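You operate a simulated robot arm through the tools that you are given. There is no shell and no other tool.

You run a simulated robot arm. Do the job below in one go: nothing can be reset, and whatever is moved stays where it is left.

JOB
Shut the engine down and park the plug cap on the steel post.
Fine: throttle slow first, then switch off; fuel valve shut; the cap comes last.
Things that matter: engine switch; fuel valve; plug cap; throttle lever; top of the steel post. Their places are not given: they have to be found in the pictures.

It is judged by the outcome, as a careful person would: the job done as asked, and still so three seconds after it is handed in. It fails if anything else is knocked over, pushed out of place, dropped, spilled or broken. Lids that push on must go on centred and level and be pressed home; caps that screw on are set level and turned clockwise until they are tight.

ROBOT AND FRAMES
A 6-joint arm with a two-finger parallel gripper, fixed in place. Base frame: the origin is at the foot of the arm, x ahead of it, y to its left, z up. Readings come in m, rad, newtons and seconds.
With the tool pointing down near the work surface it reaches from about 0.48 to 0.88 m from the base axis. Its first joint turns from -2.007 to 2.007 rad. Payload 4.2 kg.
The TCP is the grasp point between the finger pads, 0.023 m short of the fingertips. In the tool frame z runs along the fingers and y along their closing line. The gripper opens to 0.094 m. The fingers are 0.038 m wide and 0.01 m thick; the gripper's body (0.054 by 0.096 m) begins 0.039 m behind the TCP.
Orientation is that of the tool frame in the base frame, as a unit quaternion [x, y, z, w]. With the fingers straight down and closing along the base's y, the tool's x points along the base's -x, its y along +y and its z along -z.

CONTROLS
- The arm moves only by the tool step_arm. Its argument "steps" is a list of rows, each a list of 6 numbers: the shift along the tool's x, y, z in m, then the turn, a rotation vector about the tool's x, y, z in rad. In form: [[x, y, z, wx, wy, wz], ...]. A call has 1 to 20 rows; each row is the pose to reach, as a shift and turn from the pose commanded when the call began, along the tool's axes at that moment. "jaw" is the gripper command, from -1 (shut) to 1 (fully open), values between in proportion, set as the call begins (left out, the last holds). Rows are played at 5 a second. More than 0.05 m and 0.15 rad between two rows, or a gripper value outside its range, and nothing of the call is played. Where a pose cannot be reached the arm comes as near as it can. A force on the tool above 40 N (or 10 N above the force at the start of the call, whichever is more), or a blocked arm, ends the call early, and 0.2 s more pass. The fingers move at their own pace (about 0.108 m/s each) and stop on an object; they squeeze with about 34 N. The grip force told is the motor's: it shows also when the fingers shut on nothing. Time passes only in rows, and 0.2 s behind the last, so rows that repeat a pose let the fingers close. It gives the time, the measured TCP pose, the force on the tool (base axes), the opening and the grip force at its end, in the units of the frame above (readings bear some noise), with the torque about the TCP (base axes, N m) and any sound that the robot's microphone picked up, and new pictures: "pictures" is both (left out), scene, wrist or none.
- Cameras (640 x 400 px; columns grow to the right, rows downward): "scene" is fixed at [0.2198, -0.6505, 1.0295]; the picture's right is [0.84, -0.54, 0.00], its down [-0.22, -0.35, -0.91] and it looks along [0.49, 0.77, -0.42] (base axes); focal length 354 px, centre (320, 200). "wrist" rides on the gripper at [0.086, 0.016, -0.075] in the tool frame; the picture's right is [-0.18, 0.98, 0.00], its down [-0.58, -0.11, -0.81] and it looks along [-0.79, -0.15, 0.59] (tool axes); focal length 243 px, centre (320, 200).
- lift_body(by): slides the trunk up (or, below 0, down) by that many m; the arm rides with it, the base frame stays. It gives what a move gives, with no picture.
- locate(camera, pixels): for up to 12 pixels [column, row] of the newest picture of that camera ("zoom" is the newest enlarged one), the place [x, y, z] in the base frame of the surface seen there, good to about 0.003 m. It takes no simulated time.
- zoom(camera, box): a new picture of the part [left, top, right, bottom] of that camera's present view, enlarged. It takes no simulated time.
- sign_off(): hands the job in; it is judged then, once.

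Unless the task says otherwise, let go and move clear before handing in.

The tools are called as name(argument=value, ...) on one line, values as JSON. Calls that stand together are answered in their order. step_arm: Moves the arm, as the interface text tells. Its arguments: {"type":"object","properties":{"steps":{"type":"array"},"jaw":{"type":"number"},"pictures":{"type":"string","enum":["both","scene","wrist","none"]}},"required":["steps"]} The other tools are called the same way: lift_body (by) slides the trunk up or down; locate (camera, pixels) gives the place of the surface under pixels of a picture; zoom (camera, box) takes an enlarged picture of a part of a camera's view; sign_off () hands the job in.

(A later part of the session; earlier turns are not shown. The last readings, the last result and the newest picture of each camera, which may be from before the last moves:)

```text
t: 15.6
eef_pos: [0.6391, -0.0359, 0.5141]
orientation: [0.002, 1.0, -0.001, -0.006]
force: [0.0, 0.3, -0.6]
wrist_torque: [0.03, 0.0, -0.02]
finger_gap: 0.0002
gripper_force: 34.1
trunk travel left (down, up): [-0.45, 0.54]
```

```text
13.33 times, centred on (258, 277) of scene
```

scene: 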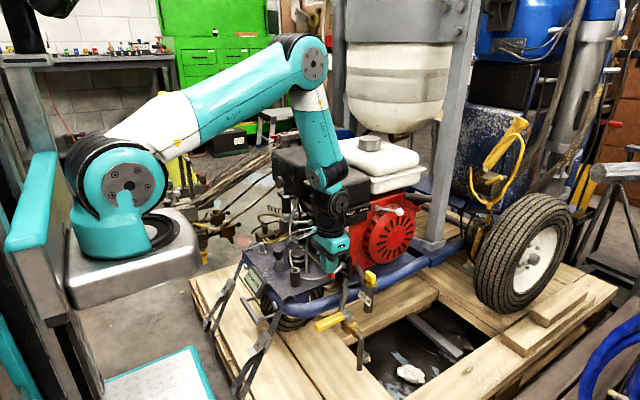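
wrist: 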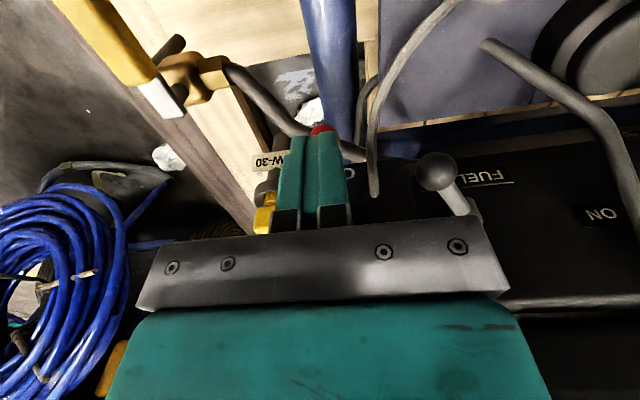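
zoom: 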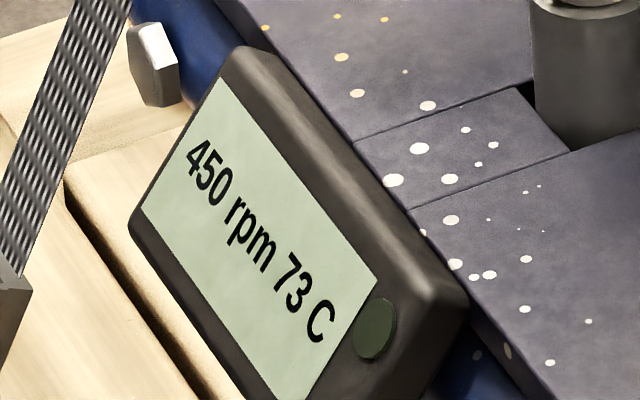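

The rpm is falling (450) and the green lamp is out; the lever now points down to OFF. I'll rise and confirm.

step_arm(steps=[[0.005, 0, -0.03, 0, 0, 0], [0.005, 0, -0.07, 0, 0, 0], [0.005, 0, -0.1, 0, 0, 0], [0.005, 0, -0.1, 0, 0, 0]])

zoom(camera="scene", box=[290, 220, 386, 280])

zoom(camera="scene", box=[234, 262, 282, 292])

zoom(camera="wrist", box=[260, 0, 580, 200])

```text
t: 16.6
eef_pos: [0.6344, -0.0341, 0.6143]
orientation: [0.002, 1.0, 0.0, -0.007]
force: [0.5, 0.3, 0.4]
wrist_torque: [0.03, 0.01, -0.02]
finger_gap: 0.0
gripper_force: 35.0
trunk travel left (down, up): [-0.45, 0.54]
```

scene: 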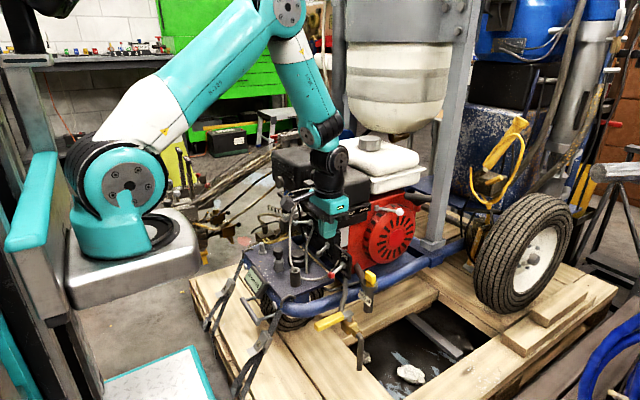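
wrist: 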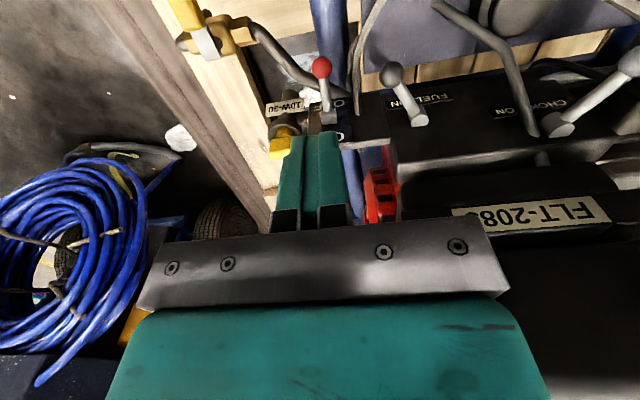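

```text
6.67 times, centred on (338, 250) of scene
```

zoom: 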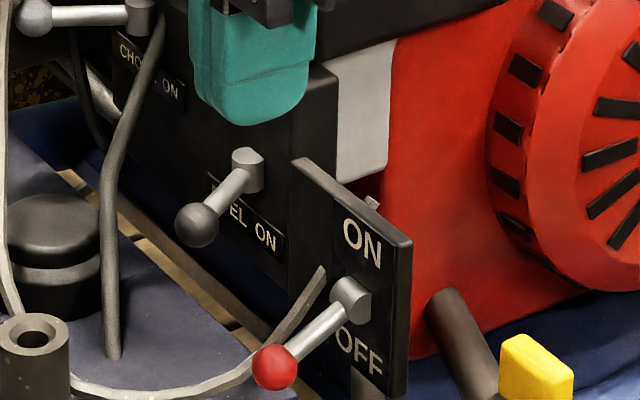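

```text
13.33 times, centred on (258, 277) of scene
```

zoom: 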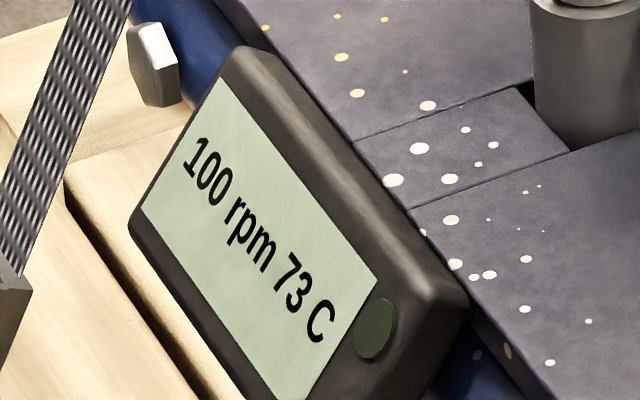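

```text
2.00 times, centred on (420, 100) of wrist
```

zoom: 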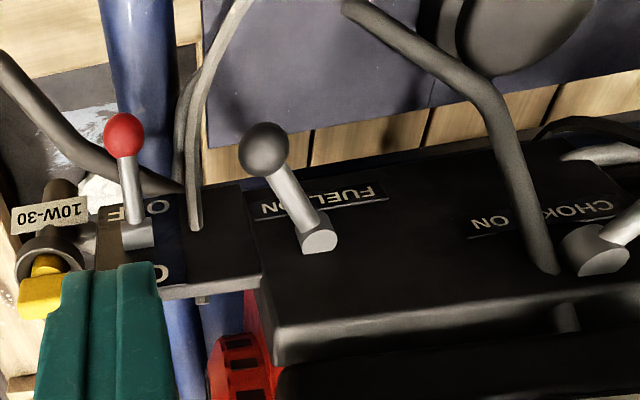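

The switch is OFF and the rpm is near zero. Now the fuel valve: the black ball at wrist (392,75). I'll measure it and the dark rod at (490,45), so I can swing the ball toward +y without touching the rod.

locate(camera="wrist", pixels=[[392, 74], [405, 97], [419, 119], [537, 130], [515, 80], [500, 50], [470, 25], [440, 5], [430, 150], [630, 60], [322, 67], [375, 20]])

zoom(camera="scene", box=[270, 200, 350, 250])

```text
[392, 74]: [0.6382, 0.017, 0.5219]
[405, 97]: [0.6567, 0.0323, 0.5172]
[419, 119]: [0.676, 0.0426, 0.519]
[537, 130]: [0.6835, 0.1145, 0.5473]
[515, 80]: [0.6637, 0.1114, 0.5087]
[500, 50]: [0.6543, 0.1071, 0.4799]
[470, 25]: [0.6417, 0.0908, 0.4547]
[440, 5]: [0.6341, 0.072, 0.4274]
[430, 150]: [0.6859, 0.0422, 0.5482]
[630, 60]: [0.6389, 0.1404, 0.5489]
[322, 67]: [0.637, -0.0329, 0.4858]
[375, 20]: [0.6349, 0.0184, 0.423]
```

```text
8.00 times, centred on (310, 225) of scene
```

zoom: 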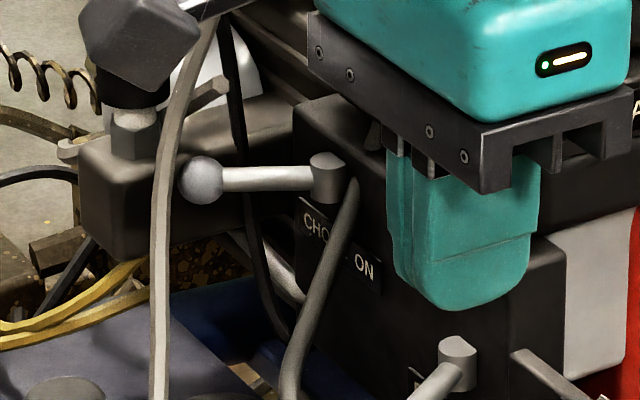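

The rod near the choke stays at y ≥ 0.10 at this height, so the ball's path to y about 0.065 is clear. I'll lower the shut fingers on the −y side of the black ball.

step_arm(steps=[[-0.006, 0.016, 0.01, 0, 0, 0], [-0.006, 0.016, 0.035, 0, 0, 0], [-0.006, 0.016, 0.06, 0, 0, 0], [-0.006, 0.016, 0.08, 0, 0, 0], [-0.006, 0.016, 0.087, 0, 0, 0], [-0.006, 0.016, 0.087, 0, 0, 0]])

zoom(camera="scene", box=[290, 220, 386, 280])

```text
t: 18.0
eef_pos: [0.6383, -0.02, 0.5276]
orientation: [0.001, 1.0, -0.002, -0.006]
force: [-0.8, 0.0, -0.6]
wrist_torque: [-0.01, 0.03, 0.01]
finger_gap: 0.0
gripper_force: 33.6
trunk travel left (down, up): [-0.45, 0.54]
```

scene: 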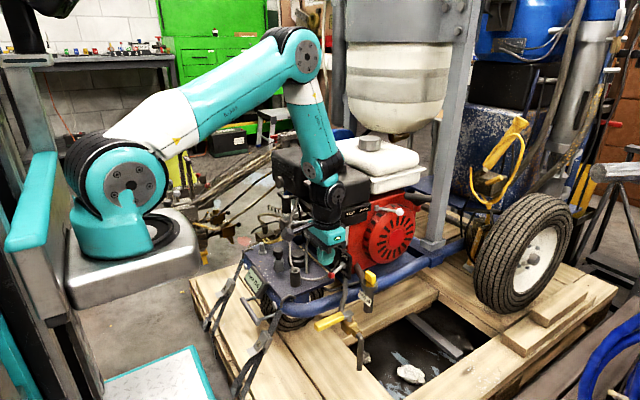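
wrist: 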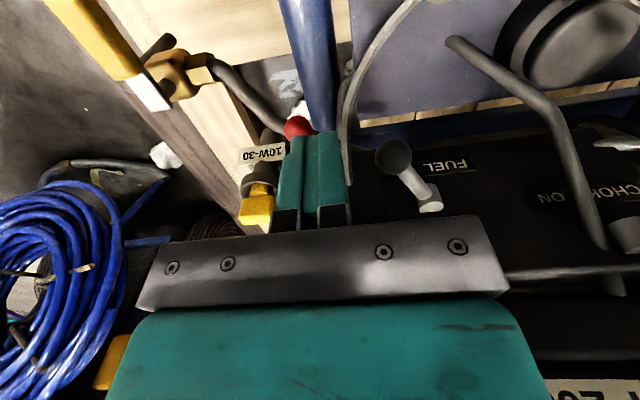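

```text
6.67 times, centred on (338, 250) of scene
```

zoom: 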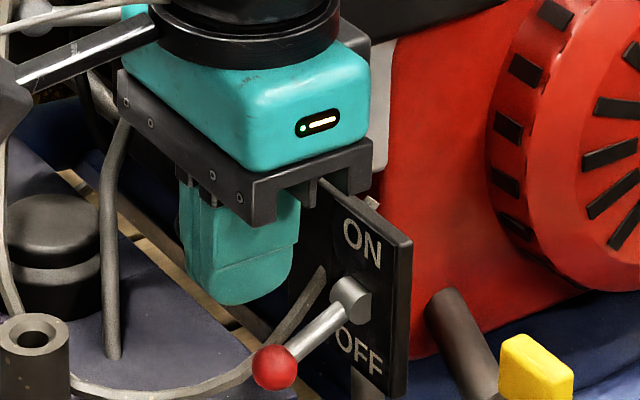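

The fingers are in place beside the black ball at (393,157). I'll push toward +y in small steps.

step_arm(steps=[[0, 0.01, 0, 0, 0, 0], [0, 0.02, 0, 0, 0, 0], [0, 0.028, 0, 0, 0, 0], [0, 0.036, 0, 0, 0, 0], [0, 0.043, 0, 0, 0, 0], [0, 0.05, 0, 0, 0, 0], [0, 0.056, 0, 0, 0, 0], [0, 0.061, 0, 0, 0, 0]])

zoom(camera="wrist", box=[260, 50, 580, 250])

zoom(camera="scene", box=[280, 210, 376, 270])

```text
t: 19.8
eef_pos: [0.638, 0.0424, 0.5265]
orientation: [0.001, 1.0, -0.001, -0.007]
force: [-1.1, -2.3, 1.3]
wrist_torque: [-0.03, -0.03, -0.03]
finger_gap: 0.0
gripper_force: 34.1
trunk travel left (down, up): [-0.45, 0.54]
```

scene: 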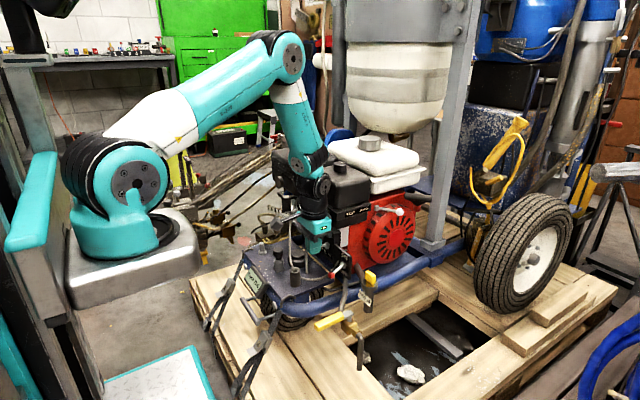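
wrist: 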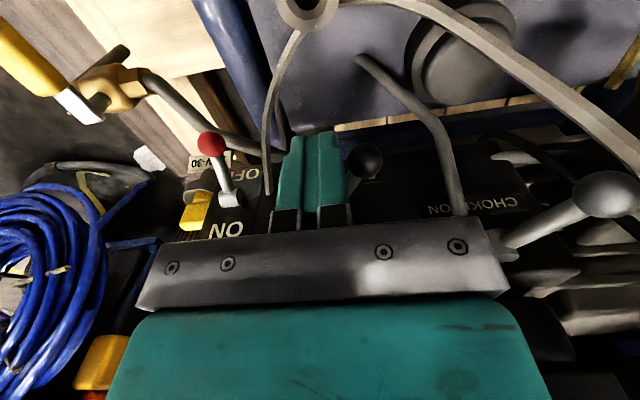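

```text
2.00 times, centred on (420, 150) of wrist
```

zoom: 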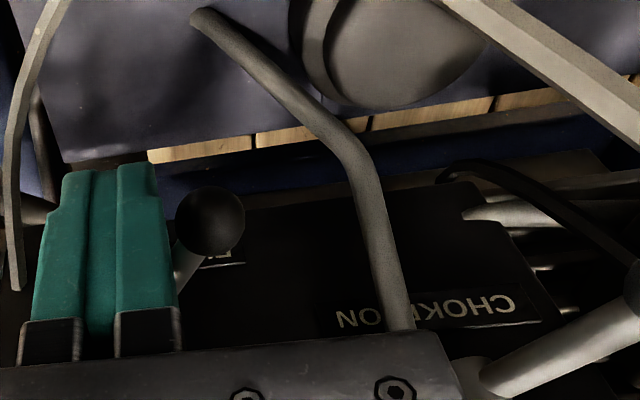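

```text
6.67 times, centred on (328, 240) of scene
```

zoom: 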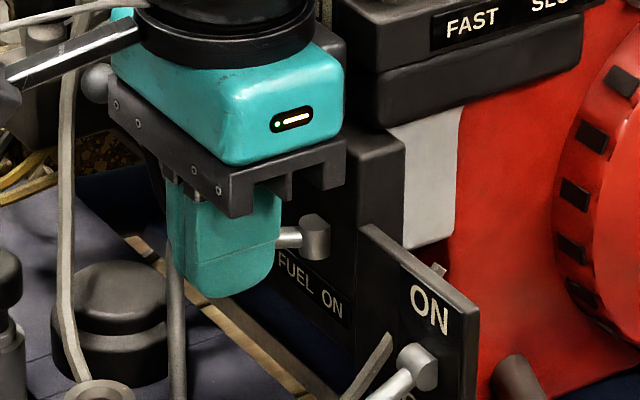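

The lever has swung past centre toward closed. I'll check how far the pale wire loop at (520,60) is from the hand before pushing the last few millimetres.

locate(camera="wrist", pixels=[[600, 130], [560, 85], [520, 55], [480, 25], [440, 5], [300, 40], [275, 100], [267, 180], [365, 160], [600, 190]])

locate(camera="scene", pixels=[[297, 198], [293, 212], [291, 225], [290, 240], [290, 255], [293, 266], [297, 205], [318, 246], [325, 246]])

```text
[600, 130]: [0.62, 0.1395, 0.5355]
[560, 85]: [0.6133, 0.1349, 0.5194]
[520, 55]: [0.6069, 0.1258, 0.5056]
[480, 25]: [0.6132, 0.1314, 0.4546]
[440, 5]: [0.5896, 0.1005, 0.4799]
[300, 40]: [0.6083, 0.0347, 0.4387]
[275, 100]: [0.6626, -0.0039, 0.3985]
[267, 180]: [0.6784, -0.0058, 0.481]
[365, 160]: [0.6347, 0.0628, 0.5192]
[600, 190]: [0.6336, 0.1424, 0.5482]
```

```text
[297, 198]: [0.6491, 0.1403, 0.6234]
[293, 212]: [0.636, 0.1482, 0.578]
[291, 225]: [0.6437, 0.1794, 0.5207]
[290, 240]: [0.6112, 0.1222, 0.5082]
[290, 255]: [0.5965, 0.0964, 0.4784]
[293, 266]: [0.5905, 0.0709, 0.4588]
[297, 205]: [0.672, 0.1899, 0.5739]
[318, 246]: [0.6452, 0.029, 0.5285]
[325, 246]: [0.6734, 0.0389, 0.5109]
```

The wire is 4 cm or more from the hand. I'll push a few more millimetres in fine steps to the closed stop.

step_arm(steps=[[0, 0.003, 0, 0, 0, 0], [0, 0.006, 0, 0, 0, 0], [0, 0.008, 0, 0, 0, 0], [0, 0.01, 0, 0, 0, 0]])

zoom(camera="wrist", box=[260, 50, 580, 250])

```text
t: 20.5
eef_pos: [0.6389, 0.0419, 0.526]
orientation: [0.007, 1.0, -0.01, -0.008]
force: [-4.9, -20.3, 11.7]
wrist_torque: [-0.2, -0.15, -0.31]
finger_gap: 0.0002
gripper_force: 34.6
trunk travel left (down, up): [-0.45, 0.54]
stopped in row 3: the force on the tool passed its limit at 44 N (the readings are from after the stop); the commanded pose is now the measured one
```

scene: 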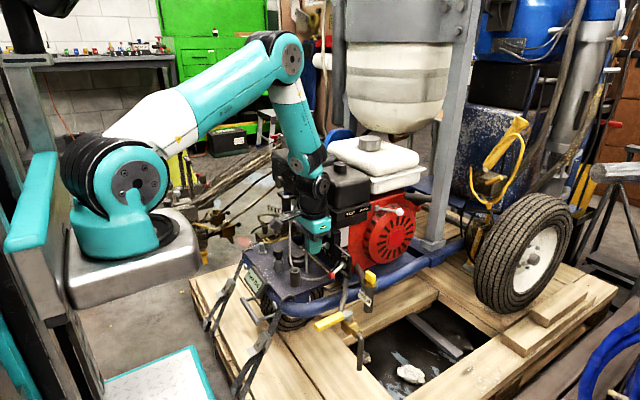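
wrist: 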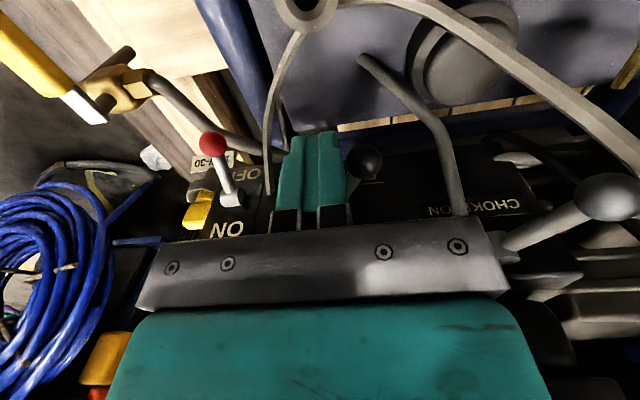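

```text
2.00 times, centred on (420, 150) of wrist
```

zoom: 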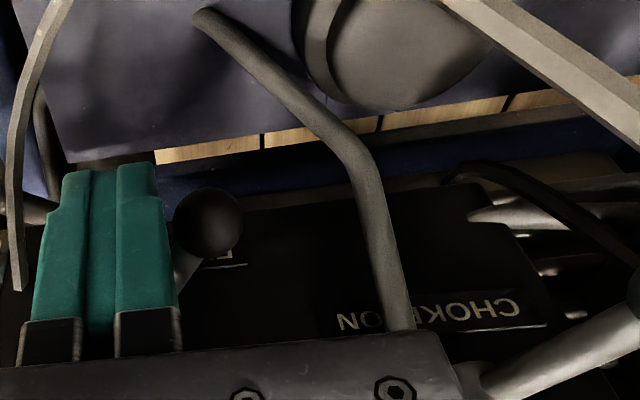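

The lever stopped firmly at 44 N, so the fuel valve is at its closed stop. I'll back off, straighten the small tilt, and rise to check it.

step_arm(steps=[[0, -0.01, 0, 0, 0, 0], [0, -0.025, -0.005, 0, 0, 0], [0, -0.025, -0.05, -0.02, -0.016, -0.014], [0, -0.025, -0.1, -0.02, -0.016, -0.014], [0.01, -0.01, -0.15, -0.02, -0.016, -0.014], [0.03, 0.03, -0.19, -0.02, -0.016, -0.014], [0.05, 0.07, -0.2, -0.02, -0.016, -0.014], [0.05, 0.07, -0.2, -0.02, -0.016, -0.014]])

zoom(camera="wrist", box=[240, 0, 640, 250])

zoom(camera="scene", box=[290, 210, 386, 270])

zoom(camera="scene", box=[234, 262, 282, 292])

```text
refused: row 5 steps farther than a row can; nothing moved
```

```text
1.60 times, centred on (440, 125) of wrist
```

zoom: 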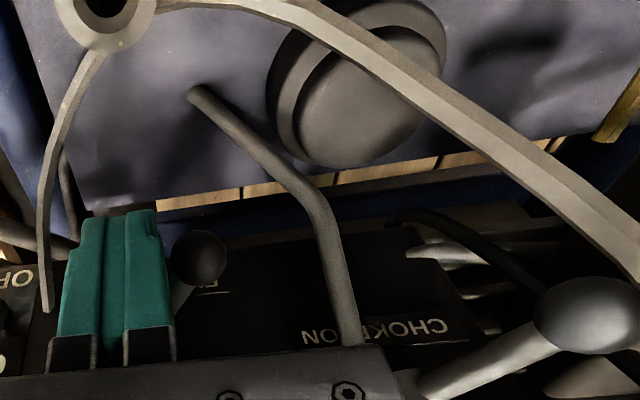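

```text
6.67 times, centred on (338, 240) of scene
```

zoom: 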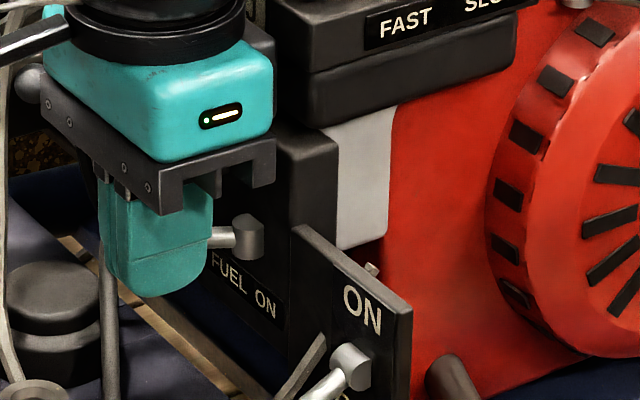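

```text
13.33 times, centred on (258, 277) of scene
```

zoom: 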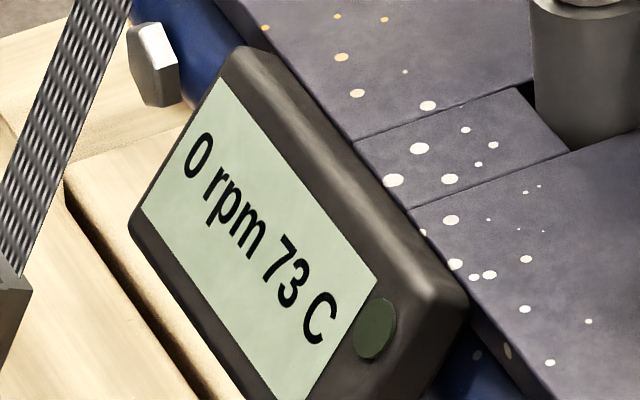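

The call was refused because one step was too long, so nothing moved. The display reads 0 rpm. I'll resend the retreat with shorter steps.

step_arm(steps=[[0, -0.01, 0, 0, 0, 0], [0, -0.025, -0.005, 0, 0, 0], [0, -0.025, -0.045, -0.02, -0.016, -0.014], [0, -0.025, -0.085, -0.02, -0.016, -0.014], [0, -0.025, -0.125, -0.02, -0.016, -0.014], [0.01, -0.01, -0.16, -0.02, -0.016, -0.014], [0.03, 0.02, -0.19, -0.02, -0.016, -0.014], [0.05, 0.06, -0.2, -0.02, -0.016, -0.014], [0.05, 0.07, -0.2, -0.02, -0.016, -0.014]])

zoom(camera="wrist", box=[240, 0, 640, 250])

zoom(camera="scene", box=[290, 210, 386, 270])

```text
t: 22.5
eef_pos: [0.5907, 0.1154, 0.7272]
orientation: [-0.001, 1.0, 0.003, 0.0]
force: [-0.5, 0.2, 0.1]
wrist_torque: [-0.01, 0.03, 0.01]
finger_gap: 0.0
gripper_force: 33.9
trunk travel left (down, up): [-0.45, 0.54]
```

scene: 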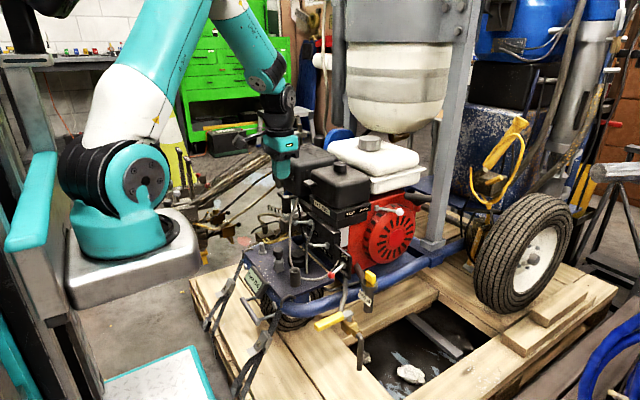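
wrist: 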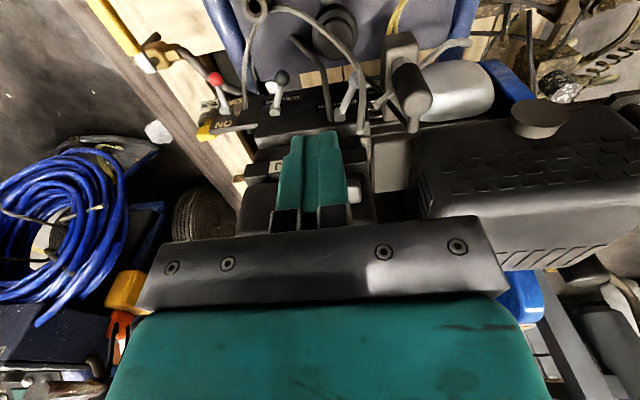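

```text
1.60 times, centred on (440, 125) of wrist
```

zoom: 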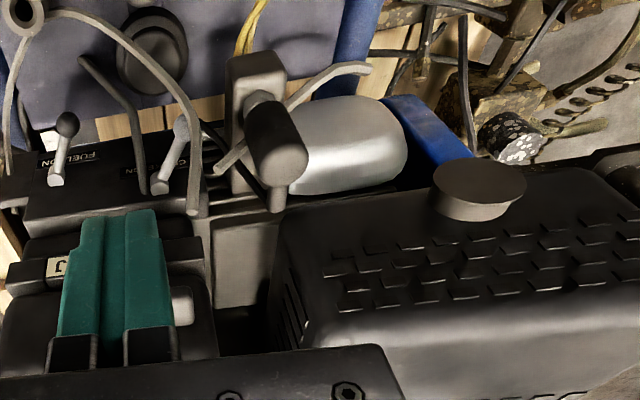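

```text
6.67 times, centred on (338, 240) of scene
```

zoom: 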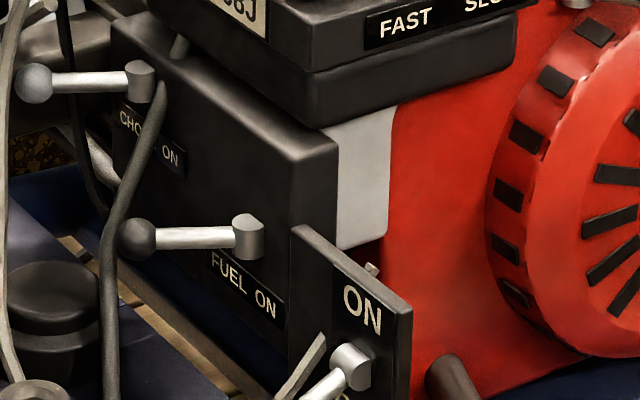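

The fuel lever now lies parallel to the choke lever, off its ON side, so the valve is shut. Next is the cap at wrist (405,90). I'll open the jaws partly and move in for a better look at the cap and its surroundings.

step_arm(jaw=0.3, steps=[[0.01, 0.03, 0, 0, 0, 0], [0.02, 0.07, 0, 0, 0, 0], [0.03, 0.1, 0.01, 0, 0, 0], [0.04, 0.115, 0.027, 0, 0, 0], [0.04, 0.115, 0.027, 0, 0, 0]])

zoom(camera="wrist", box=[160, 0, 480, 200])

zoom(camera="scene", box=[250, 180, 330, 230])

```text
t: 23.7
eef_pos: [0.5518, 0.2327, 0.7004]
orientation: [-0.001, 1.0, 0.004, 0.001]
force: [0.8, 0.4, -0.9]
wrist_torque: [-0.01, 0.04, -0.01]
finger_gap: 0.0612
gripper_force: 0.0
trunk travel left (down, up): [-0.45, 0.54]
```

scene: 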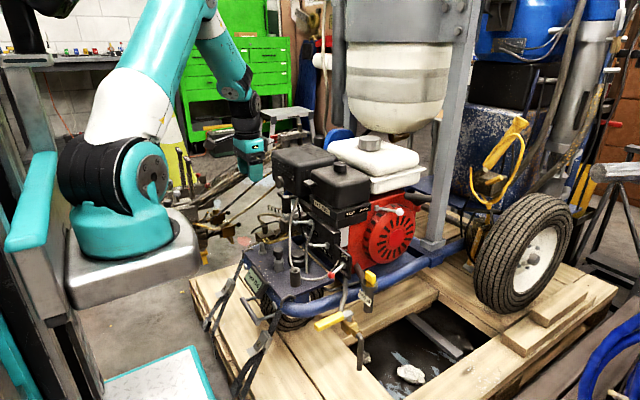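
wrist: 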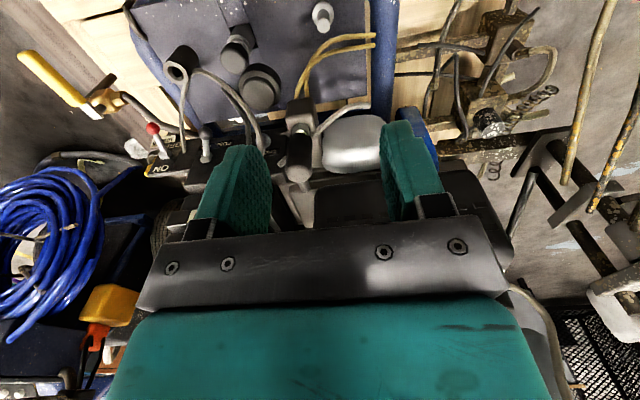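

```text
2.00 times, centred on (320, 100) of wrist
```

zoom: 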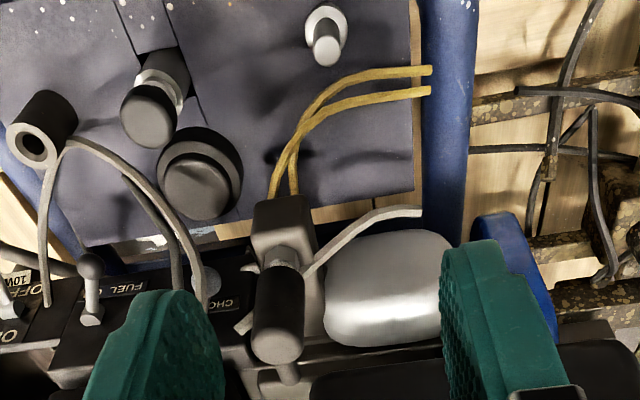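

```text
8.00 times, centred on (290, 205) of scene
```

zoom: 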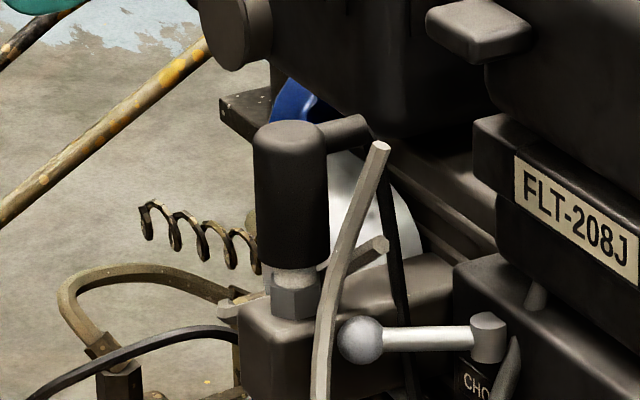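

This is a clear view: the cap is at wrist (299,160) with its elbow pointing away, and a pale rod passes behind the plug from (275,163) to (370,106). The silver post is at (322,15). I'll measure all of these.

locate(camera="wrist", pixels=[[298, 172], [300, 160], [300, 145], [303, 188], [301, 130], [318, 132], [335, 115], [350, 108], [368, 106], [282, 162], [322, 20], [322, 10]])

locate(camera="scene", pixels=[[286, 197], [286, 204], [286, 210], [294, 197], [337, 210], [337, 211], [278, 218], [280, 217], [287, 215], [287, 219], [297, 211], [296, 199]])

zoom(camera="wrist", box=[260, 90, 360, 200])

zoom(camera="wrist", box=[290, 0, 354, 40])

```text
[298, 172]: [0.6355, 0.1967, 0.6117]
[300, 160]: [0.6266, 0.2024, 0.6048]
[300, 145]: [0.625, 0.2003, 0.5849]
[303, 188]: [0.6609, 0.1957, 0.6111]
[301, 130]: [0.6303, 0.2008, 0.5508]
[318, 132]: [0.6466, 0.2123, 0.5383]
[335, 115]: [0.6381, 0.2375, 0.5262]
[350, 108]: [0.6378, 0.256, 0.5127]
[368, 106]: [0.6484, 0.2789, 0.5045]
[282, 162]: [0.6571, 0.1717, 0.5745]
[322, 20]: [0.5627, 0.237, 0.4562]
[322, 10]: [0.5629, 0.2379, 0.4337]
```

```text
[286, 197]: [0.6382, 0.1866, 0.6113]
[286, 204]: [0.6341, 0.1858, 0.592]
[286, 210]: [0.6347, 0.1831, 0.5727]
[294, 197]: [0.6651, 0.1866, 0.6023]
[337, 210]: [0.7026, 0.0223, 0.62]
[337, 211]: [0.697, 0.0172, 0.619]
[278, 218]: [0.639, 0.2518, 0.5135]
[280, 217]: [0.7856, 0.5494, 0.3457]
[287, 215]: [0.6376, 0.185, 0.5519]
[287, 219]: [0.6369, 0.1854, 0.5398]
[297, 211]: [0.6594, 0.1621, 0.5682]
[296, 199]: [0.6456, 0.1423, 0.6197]
```

```text
3.64 times, centred on (310, 145) of wrist
```

zoom: 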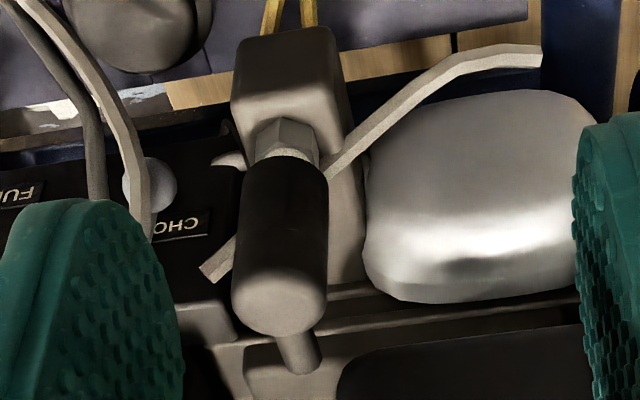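

```text
10.00 times, centred on (322, 20) of wrist
```

zoom: 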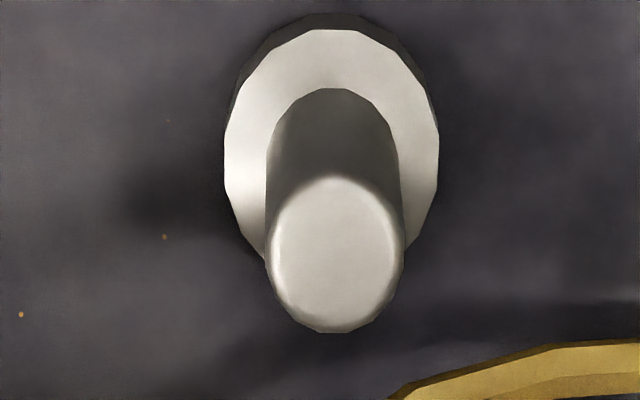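

The cap is centred near (0.639, 0.197), 27 mm across, from z 0.55 to 0.612, with its elbow toward +x. The pale rod's end at (0.657, 0.172, 0.574) limits the −y finger, so I'll grip a little to the −x side and fairly high. First I'll measure the post precisely.

locate(camera="zoom", pixels=[[335, 255], [335, 190], [335, 320], [280, 255], [395, 255], [335, 120], [335, 50], [240, 150], [425, 150], [100, 100]])

zoom(camera="scene", box=[246, 234, 278, 254])

```text
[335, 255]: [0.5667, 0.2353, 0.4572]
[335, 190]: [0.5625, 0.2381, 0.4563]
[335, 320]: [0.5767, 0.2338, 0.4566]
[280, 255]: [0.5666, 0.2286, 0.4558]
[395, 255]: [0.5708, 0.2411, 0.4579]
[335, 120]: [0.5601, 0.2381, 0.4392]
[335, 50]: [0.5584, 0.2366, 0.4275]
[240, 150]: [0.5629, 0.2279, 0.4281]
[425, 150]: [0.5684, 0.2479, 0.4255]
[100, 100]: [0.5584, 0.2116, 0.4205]
```

```text
16.00 times, centred on (262, 244) of scene
```

zoom: 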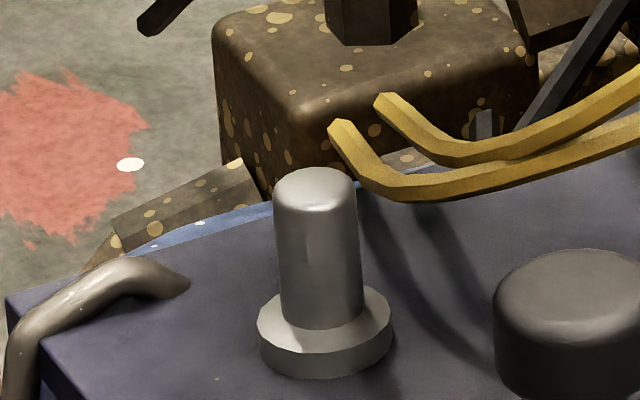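

The post top is near (0.568, 0.235, 0.457) from the wrist view. I'll cross-check it with the scene zoom, and the cap with scene points too.

locate(camera="zoom", pixels=[[312, 180], [290, 180], [340, 180], [315, 172], [312, 195], [320, 250], [285, 260], [355, 260], [322, 300], [325, 355], [270, 320], [385, 320]])

locate(camera="wrist", pixels=[[323, 25], [324, 26], [322, 27], [323, 22], [323, 29], [320, 25], [327, 25], [298, 176], [295, 172], [302, 172], [298, 168], [298, 174]])

```text
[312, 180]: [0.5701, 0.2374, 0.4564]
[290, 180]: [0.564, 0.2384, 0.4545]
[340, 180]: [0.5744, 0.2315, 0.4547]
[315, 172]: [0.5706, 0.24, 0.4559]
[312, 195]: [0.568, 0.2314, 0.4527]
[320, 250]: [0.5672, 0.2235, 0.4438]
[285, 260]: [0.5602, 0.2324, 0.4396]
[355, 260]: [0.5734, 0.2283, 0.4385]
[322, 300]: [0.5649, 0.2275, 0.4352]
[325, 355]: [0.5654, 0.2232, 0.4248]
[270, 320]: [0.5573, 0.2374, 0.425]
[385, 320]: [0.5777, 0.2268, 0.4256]
```

```text
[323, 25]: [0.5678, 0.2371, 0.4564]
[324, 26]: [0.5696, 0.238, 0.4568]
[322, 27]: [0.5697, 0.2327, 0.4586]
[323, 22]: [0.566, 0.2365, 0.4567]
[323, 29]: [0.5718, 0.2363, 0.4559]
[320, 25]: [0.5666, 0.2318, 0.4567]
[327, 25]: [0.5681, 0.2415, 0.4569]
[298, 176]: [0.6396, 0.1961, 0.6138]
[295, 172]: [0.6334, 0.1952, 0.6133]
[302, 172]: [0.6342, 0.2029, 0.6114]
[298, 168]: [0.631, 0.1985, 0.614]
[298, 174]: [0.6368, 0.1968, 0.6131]
```

The post centre comes out at (0.569, 0.2355) with its top at z 0.4565, and its collar top near 0.427. I'll set the jaws to about 48 mm, move over the cap with the TCP at x 0.631, y 0.197, and go down most of the way.

step_arm(jaw=0.02, steps=[[-0.03, -0.012, 0, 0.008, 0.002, 0.002], [-0.06, -0.025, 0, 0.008, 0.002, 0.002], [-0.079, -0.0357, 0, 0.008, 0.002, 0.002], [-0.079, -0.0357, 0.02, 0.008, 0.002, 0.002], [-0.079, -0.0357, 0.045, 0.008, 0.002, 0.002], [-0.079, -0.0357, 0.045, 0.008, 0.002, 0.002]])

zoom(camera="wrist", box=[190, 80, 450, 242])

zoom(camera="scene", box=[246, 160, 342, 220])

```text
t: 25.1
eef_pos: [0.6322, 0.1959, 0.6559]
orientation: [-0.001, 1.0, 0.0, 0.0]
force: [-0.3, 0.6, 0.0]
wrist_torque: [0.01, 0.02, -0.02]
finger_gap: 0.0479
gripper_force: 0.1
trunk travel left (down, up): [-0.45, 0.54]
```

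scene: 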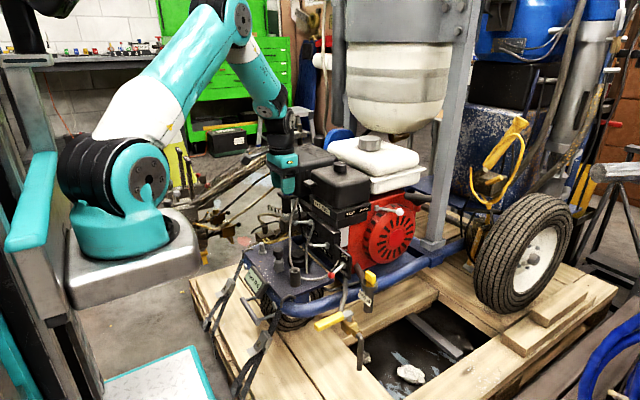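
wrist: 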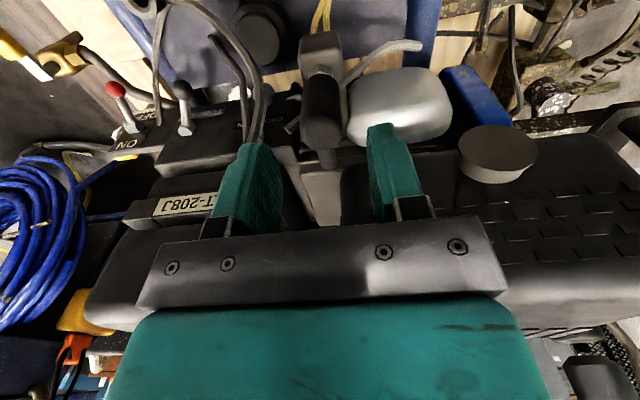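

```text
2.46 times, centred on (320, 161) of wrist
```

zoom: 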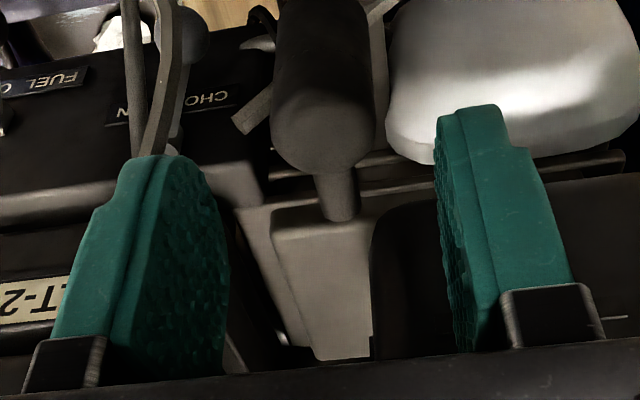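

```text
6.67 times, centred on (294, 190) of scene
```

zoom: 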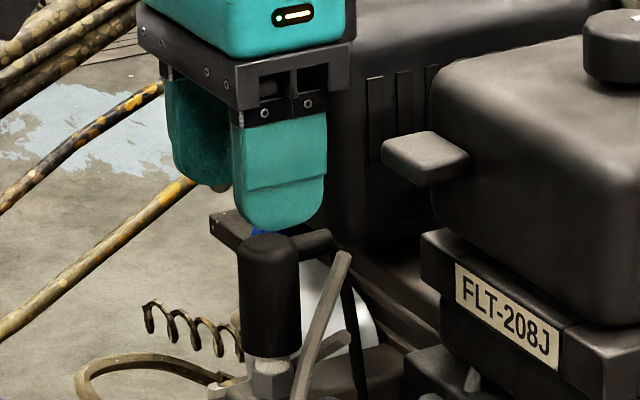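

The jaws straddle the cap, with the elbow pointing away between them, and the wire end stays outside the −y finger. I'll go down to TCP z 0.600 in small steps and watch for contact.

step_arm(steps=[[0.001, 0.001, 0.015, 0, 0, 0], [0.001, 0.001, 0.03, 0, 0, 0], [0.001, 0.001, 0.043, 0, 0, 0], [0.001, 0.001, 0.055, 0, 0, 0], [0.001, 0.001, 0.055, 0, 0, 0]])

zoom(camera="wrist", box=[190, 60, 450, 222])

zoom(camera="scene", box=[246, 170, 342, 230])

```text
t: 25.4
eef_pos: [0.635, 0.1982, 0.6539]
orientation: [0.002, 1.0, 0.003, 0.005]
force: [-6.7, -4.5, 18.8]
wrist_torque: [0.26, -1.2, -0.21]
finger_gap: 0.0477
gripper_force: 0.0
trunk travel left (down, up): [-0.45, 0.54]
stopped in row 1: the force on the tool passed its limit at 58 N (the readings are from after the stop); the commanded pose is now the measured one
```

scene: 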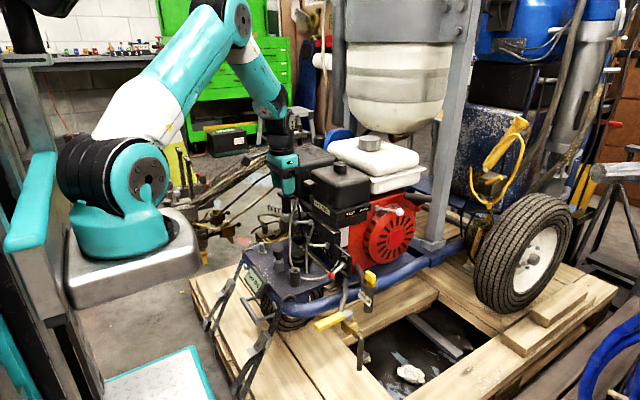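
wrist: 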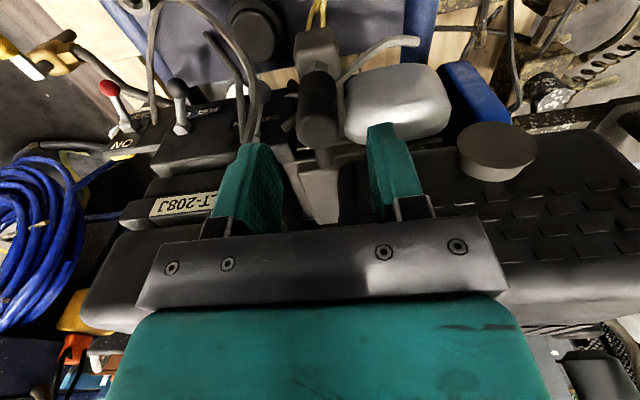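

```text
2.46 times, centred on (320, 141) of wrist
```

zoom: 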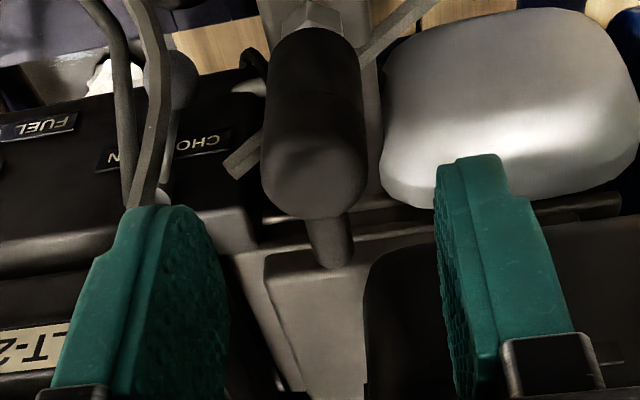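

```text
6.67 times, centred on (294, 200) of scene
```

zoom: 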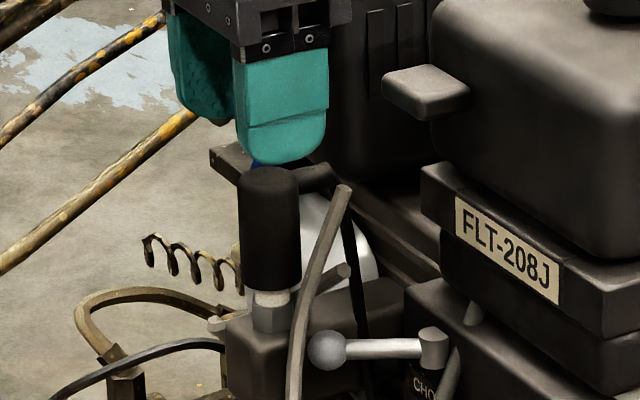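

The arm stopped at 58 N with an upward force, and the torque puts the contact about 5 cm to the +x side of the TCP. The black muffler box is the likely culprit, so I'll back up and measure it.

step_arm(steps=[[0.004, 0, -0.015, 0, 0, 0], [0.004, 0, -0.03, 0, 0, 0], [0.004, 0, -0.03, 0, 0, 0]])

locate(camera="wrist", pixels=[[370, 200], [430, 190], [490, 150], [480, 200], [560, 260], [340, 180], [310, 190], [420, 165], [520, 210], [350, 205]])

zoom(camera="scene", box=[250, 100, 378, 180])

locate(camera="scene", pixels=[[305, 155], [315, 152], [325, 155], [310, 165], [300, 175], [335, 158], [309, 186], [298, 158]])

```text
t: 26.2
eef_pos: [0.629, 0.1957, 0.6819]
orientation: [0.001, 1.0, 0.001, 0.004]
force: [-0.1, -1.0, 0.4]
wrist_torque: [-0.01, 0.02, -0.01]
finger_gap: 0.0478
gripper_force: 0.0
trunk travel left (down, up): [-0.45, 0.54]
```

scene: 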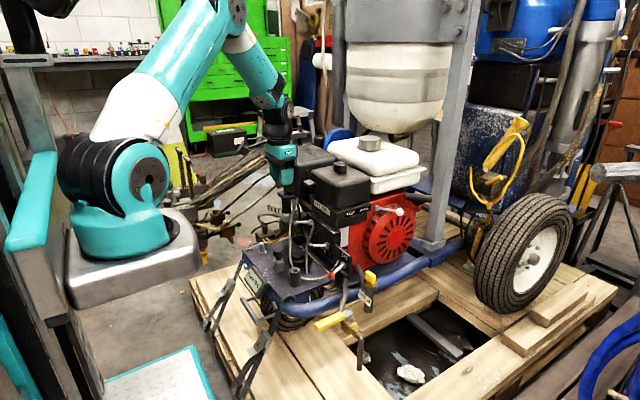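
wrist: 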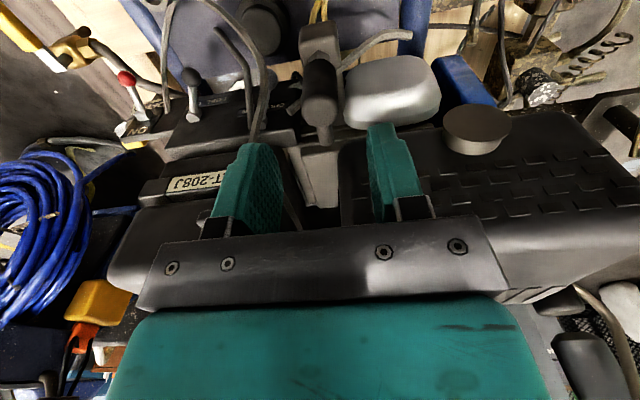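

```text
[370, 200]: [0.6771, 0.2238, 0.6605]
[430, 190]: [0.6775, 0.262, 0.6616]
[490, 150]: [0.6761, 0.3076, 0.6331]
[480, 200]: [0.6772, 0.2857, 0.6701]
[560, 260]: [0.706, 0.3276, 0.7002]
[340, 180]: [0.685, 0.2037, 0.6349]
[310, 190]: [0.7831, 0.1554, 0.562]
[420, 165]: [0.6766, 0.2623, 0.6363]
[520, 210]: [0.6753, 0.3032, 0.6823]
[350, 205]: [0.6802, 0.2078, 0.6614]
```

```text
5.00 times, centred on (314, 140) of scene
```

zoom: 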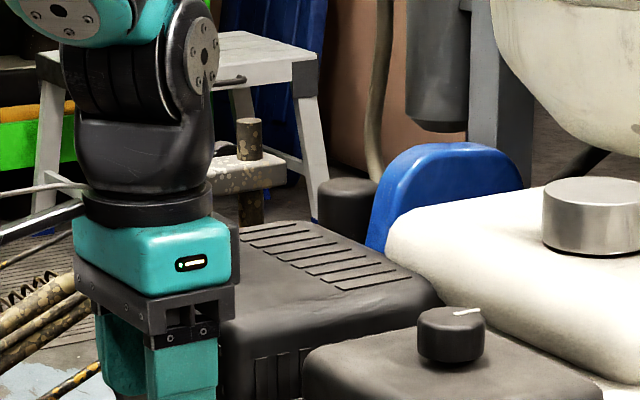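

```text
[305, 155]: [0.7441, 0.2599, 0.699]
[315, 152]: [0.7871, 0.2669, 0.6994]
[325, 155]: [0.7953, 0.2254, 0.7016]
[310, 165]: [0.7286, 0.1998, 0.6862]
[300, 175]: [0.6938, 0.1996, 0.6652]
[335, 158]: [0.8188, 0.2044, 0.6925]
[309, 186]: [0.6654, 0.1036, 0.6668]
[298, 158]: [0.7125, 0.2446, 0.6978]
```

The muffler's front face is at x 0.677 with its top at z 0.70, and the torque puts the contact at about (0.683, 0.20, 0.70), so the back of the hand touched it. I'll tilt the tool about its closing axis by 25° so the hand leans toward −x, clear of the muffler.

step_arm(steps=[[0.01, 0.001, -0.01, 0.002, -0.14, -0.002], [0.01, 0.001, -0.01, 0.002, -0.28, -0.002], [0.005, 0.001, 0, 0.002, -0.428, -0.002], [-0.002, 0.0013, 0.015, 0.002, -0.428, -0.002], [-0.002, 0.0013, 0.03, 0.002, -0.428, -0.002], [-0.002, 0.0013, 0.03, 0.002, -0.428, -0.002]])

zoom(camera="wrist", box=[190, 60, 450, 222])

zoom(camera="scene", box=[246, 150, 342, 210])

```text
t: 27.6
eef_pos: [0.632, 0.1978, 0.651]
orientation: [-0.001, 0.976, 0.0, 0.216]
force: [0.0, 0.5, 0.0]
wrist_torque: [0.0, -0.01, 0.03]
finger_gap: 0.0477
gripper_force: 0.1
trunk travel left (down, up): [-0.45, 0.54]
```

scene: 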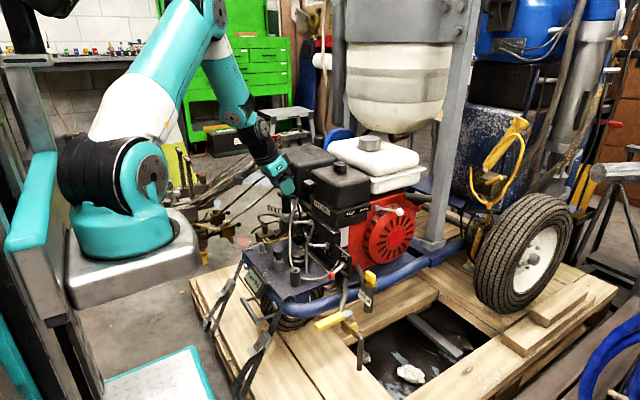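
wrist: 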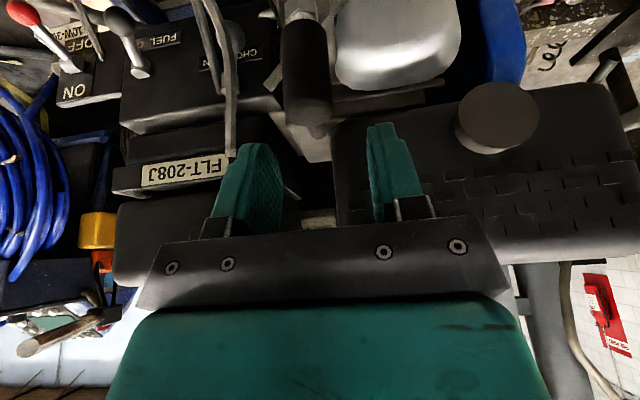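

```text
2.46 times, centred on (320, 141) of wrist
```

zoom: 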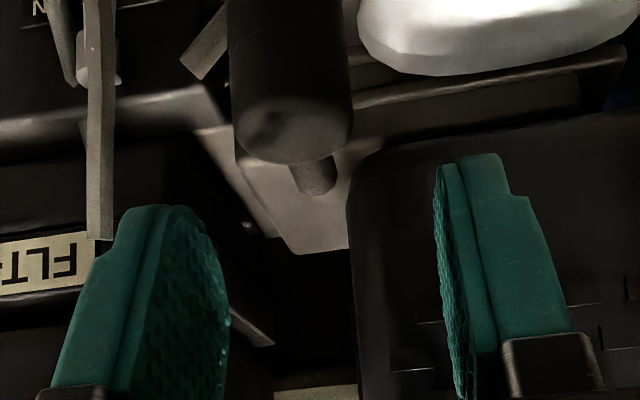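

```text
6.67 times, centred on (294, 180) of scene
```

zoom: 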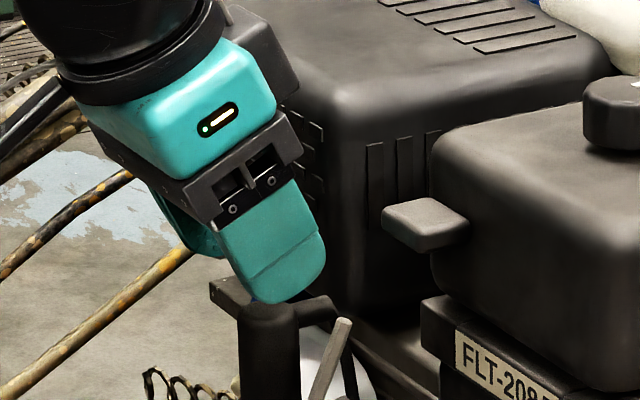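

The hand is now leaning clear of the muffler and the fingers are above the cap on both sides. I'll go down vertically (along base z) in small steps to TCP z about 0.598.

step_arm(steps=[[0.0042, -0.0005, 0.0091, 0, 0, 0], [0.0085, -0.0005, 0.0181, 0, 0, 0], [0.0127, -0.0005, 0.0272, 0, 0, 0], [0.0169, -0.0005, 0.0363, 0, 0, 0], [0.0203, -0.0005, 0.0435, 0, 0, 0], [0.0224, -0.0005, 0.048, 0, 0, 0], [0.0224, -0.0005, 0.048, 0, 0, 0]])

zoom(camera="wrist", box=[190, 60, 450, 222])

zoom(camera="scene", box=[246, 170, 342, 230])

```text
t: 29.2
eef_pos: [0.6306, 0.1979, 0.5975]
orientation: [0.0, 0.976, 0.001, 0.216]
force: [-0.2, -0.2, 0.3]
wrist_torque: [0.01, 0.02, 0.01]
finger_gap: 0.0479
gripper_force: 0.1
trunk travel left (down, up): [-0.45, 0.54]
```

scene: 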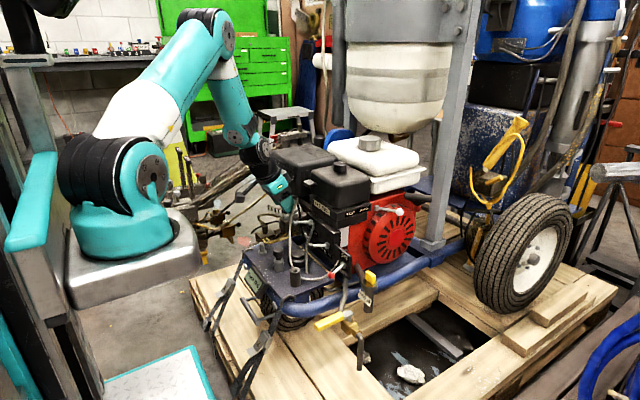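
wrist: 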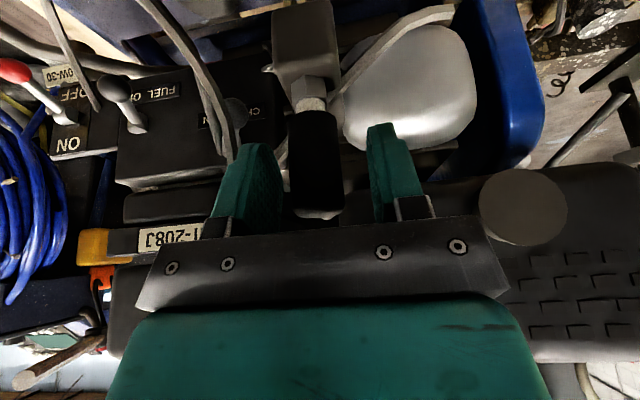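

```text
2.46 times, centred on (320, 141) of wrist
```

zoom: 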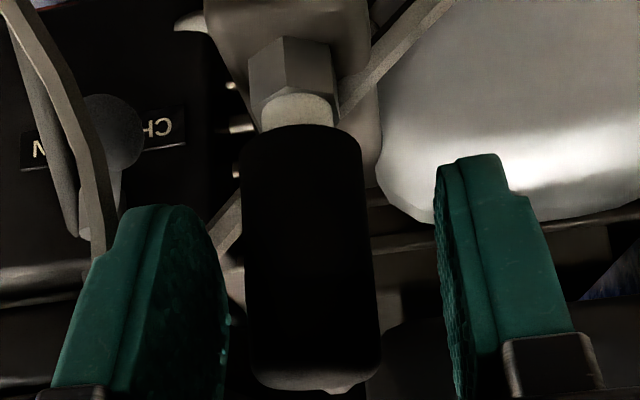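

```text
6.67 times, centred on (294, 200) of scene
```

zoom: 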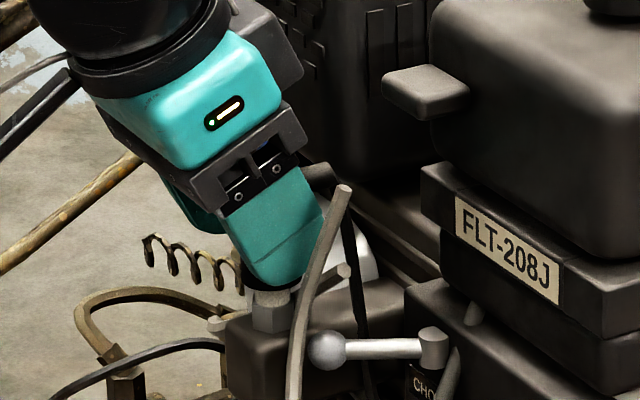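

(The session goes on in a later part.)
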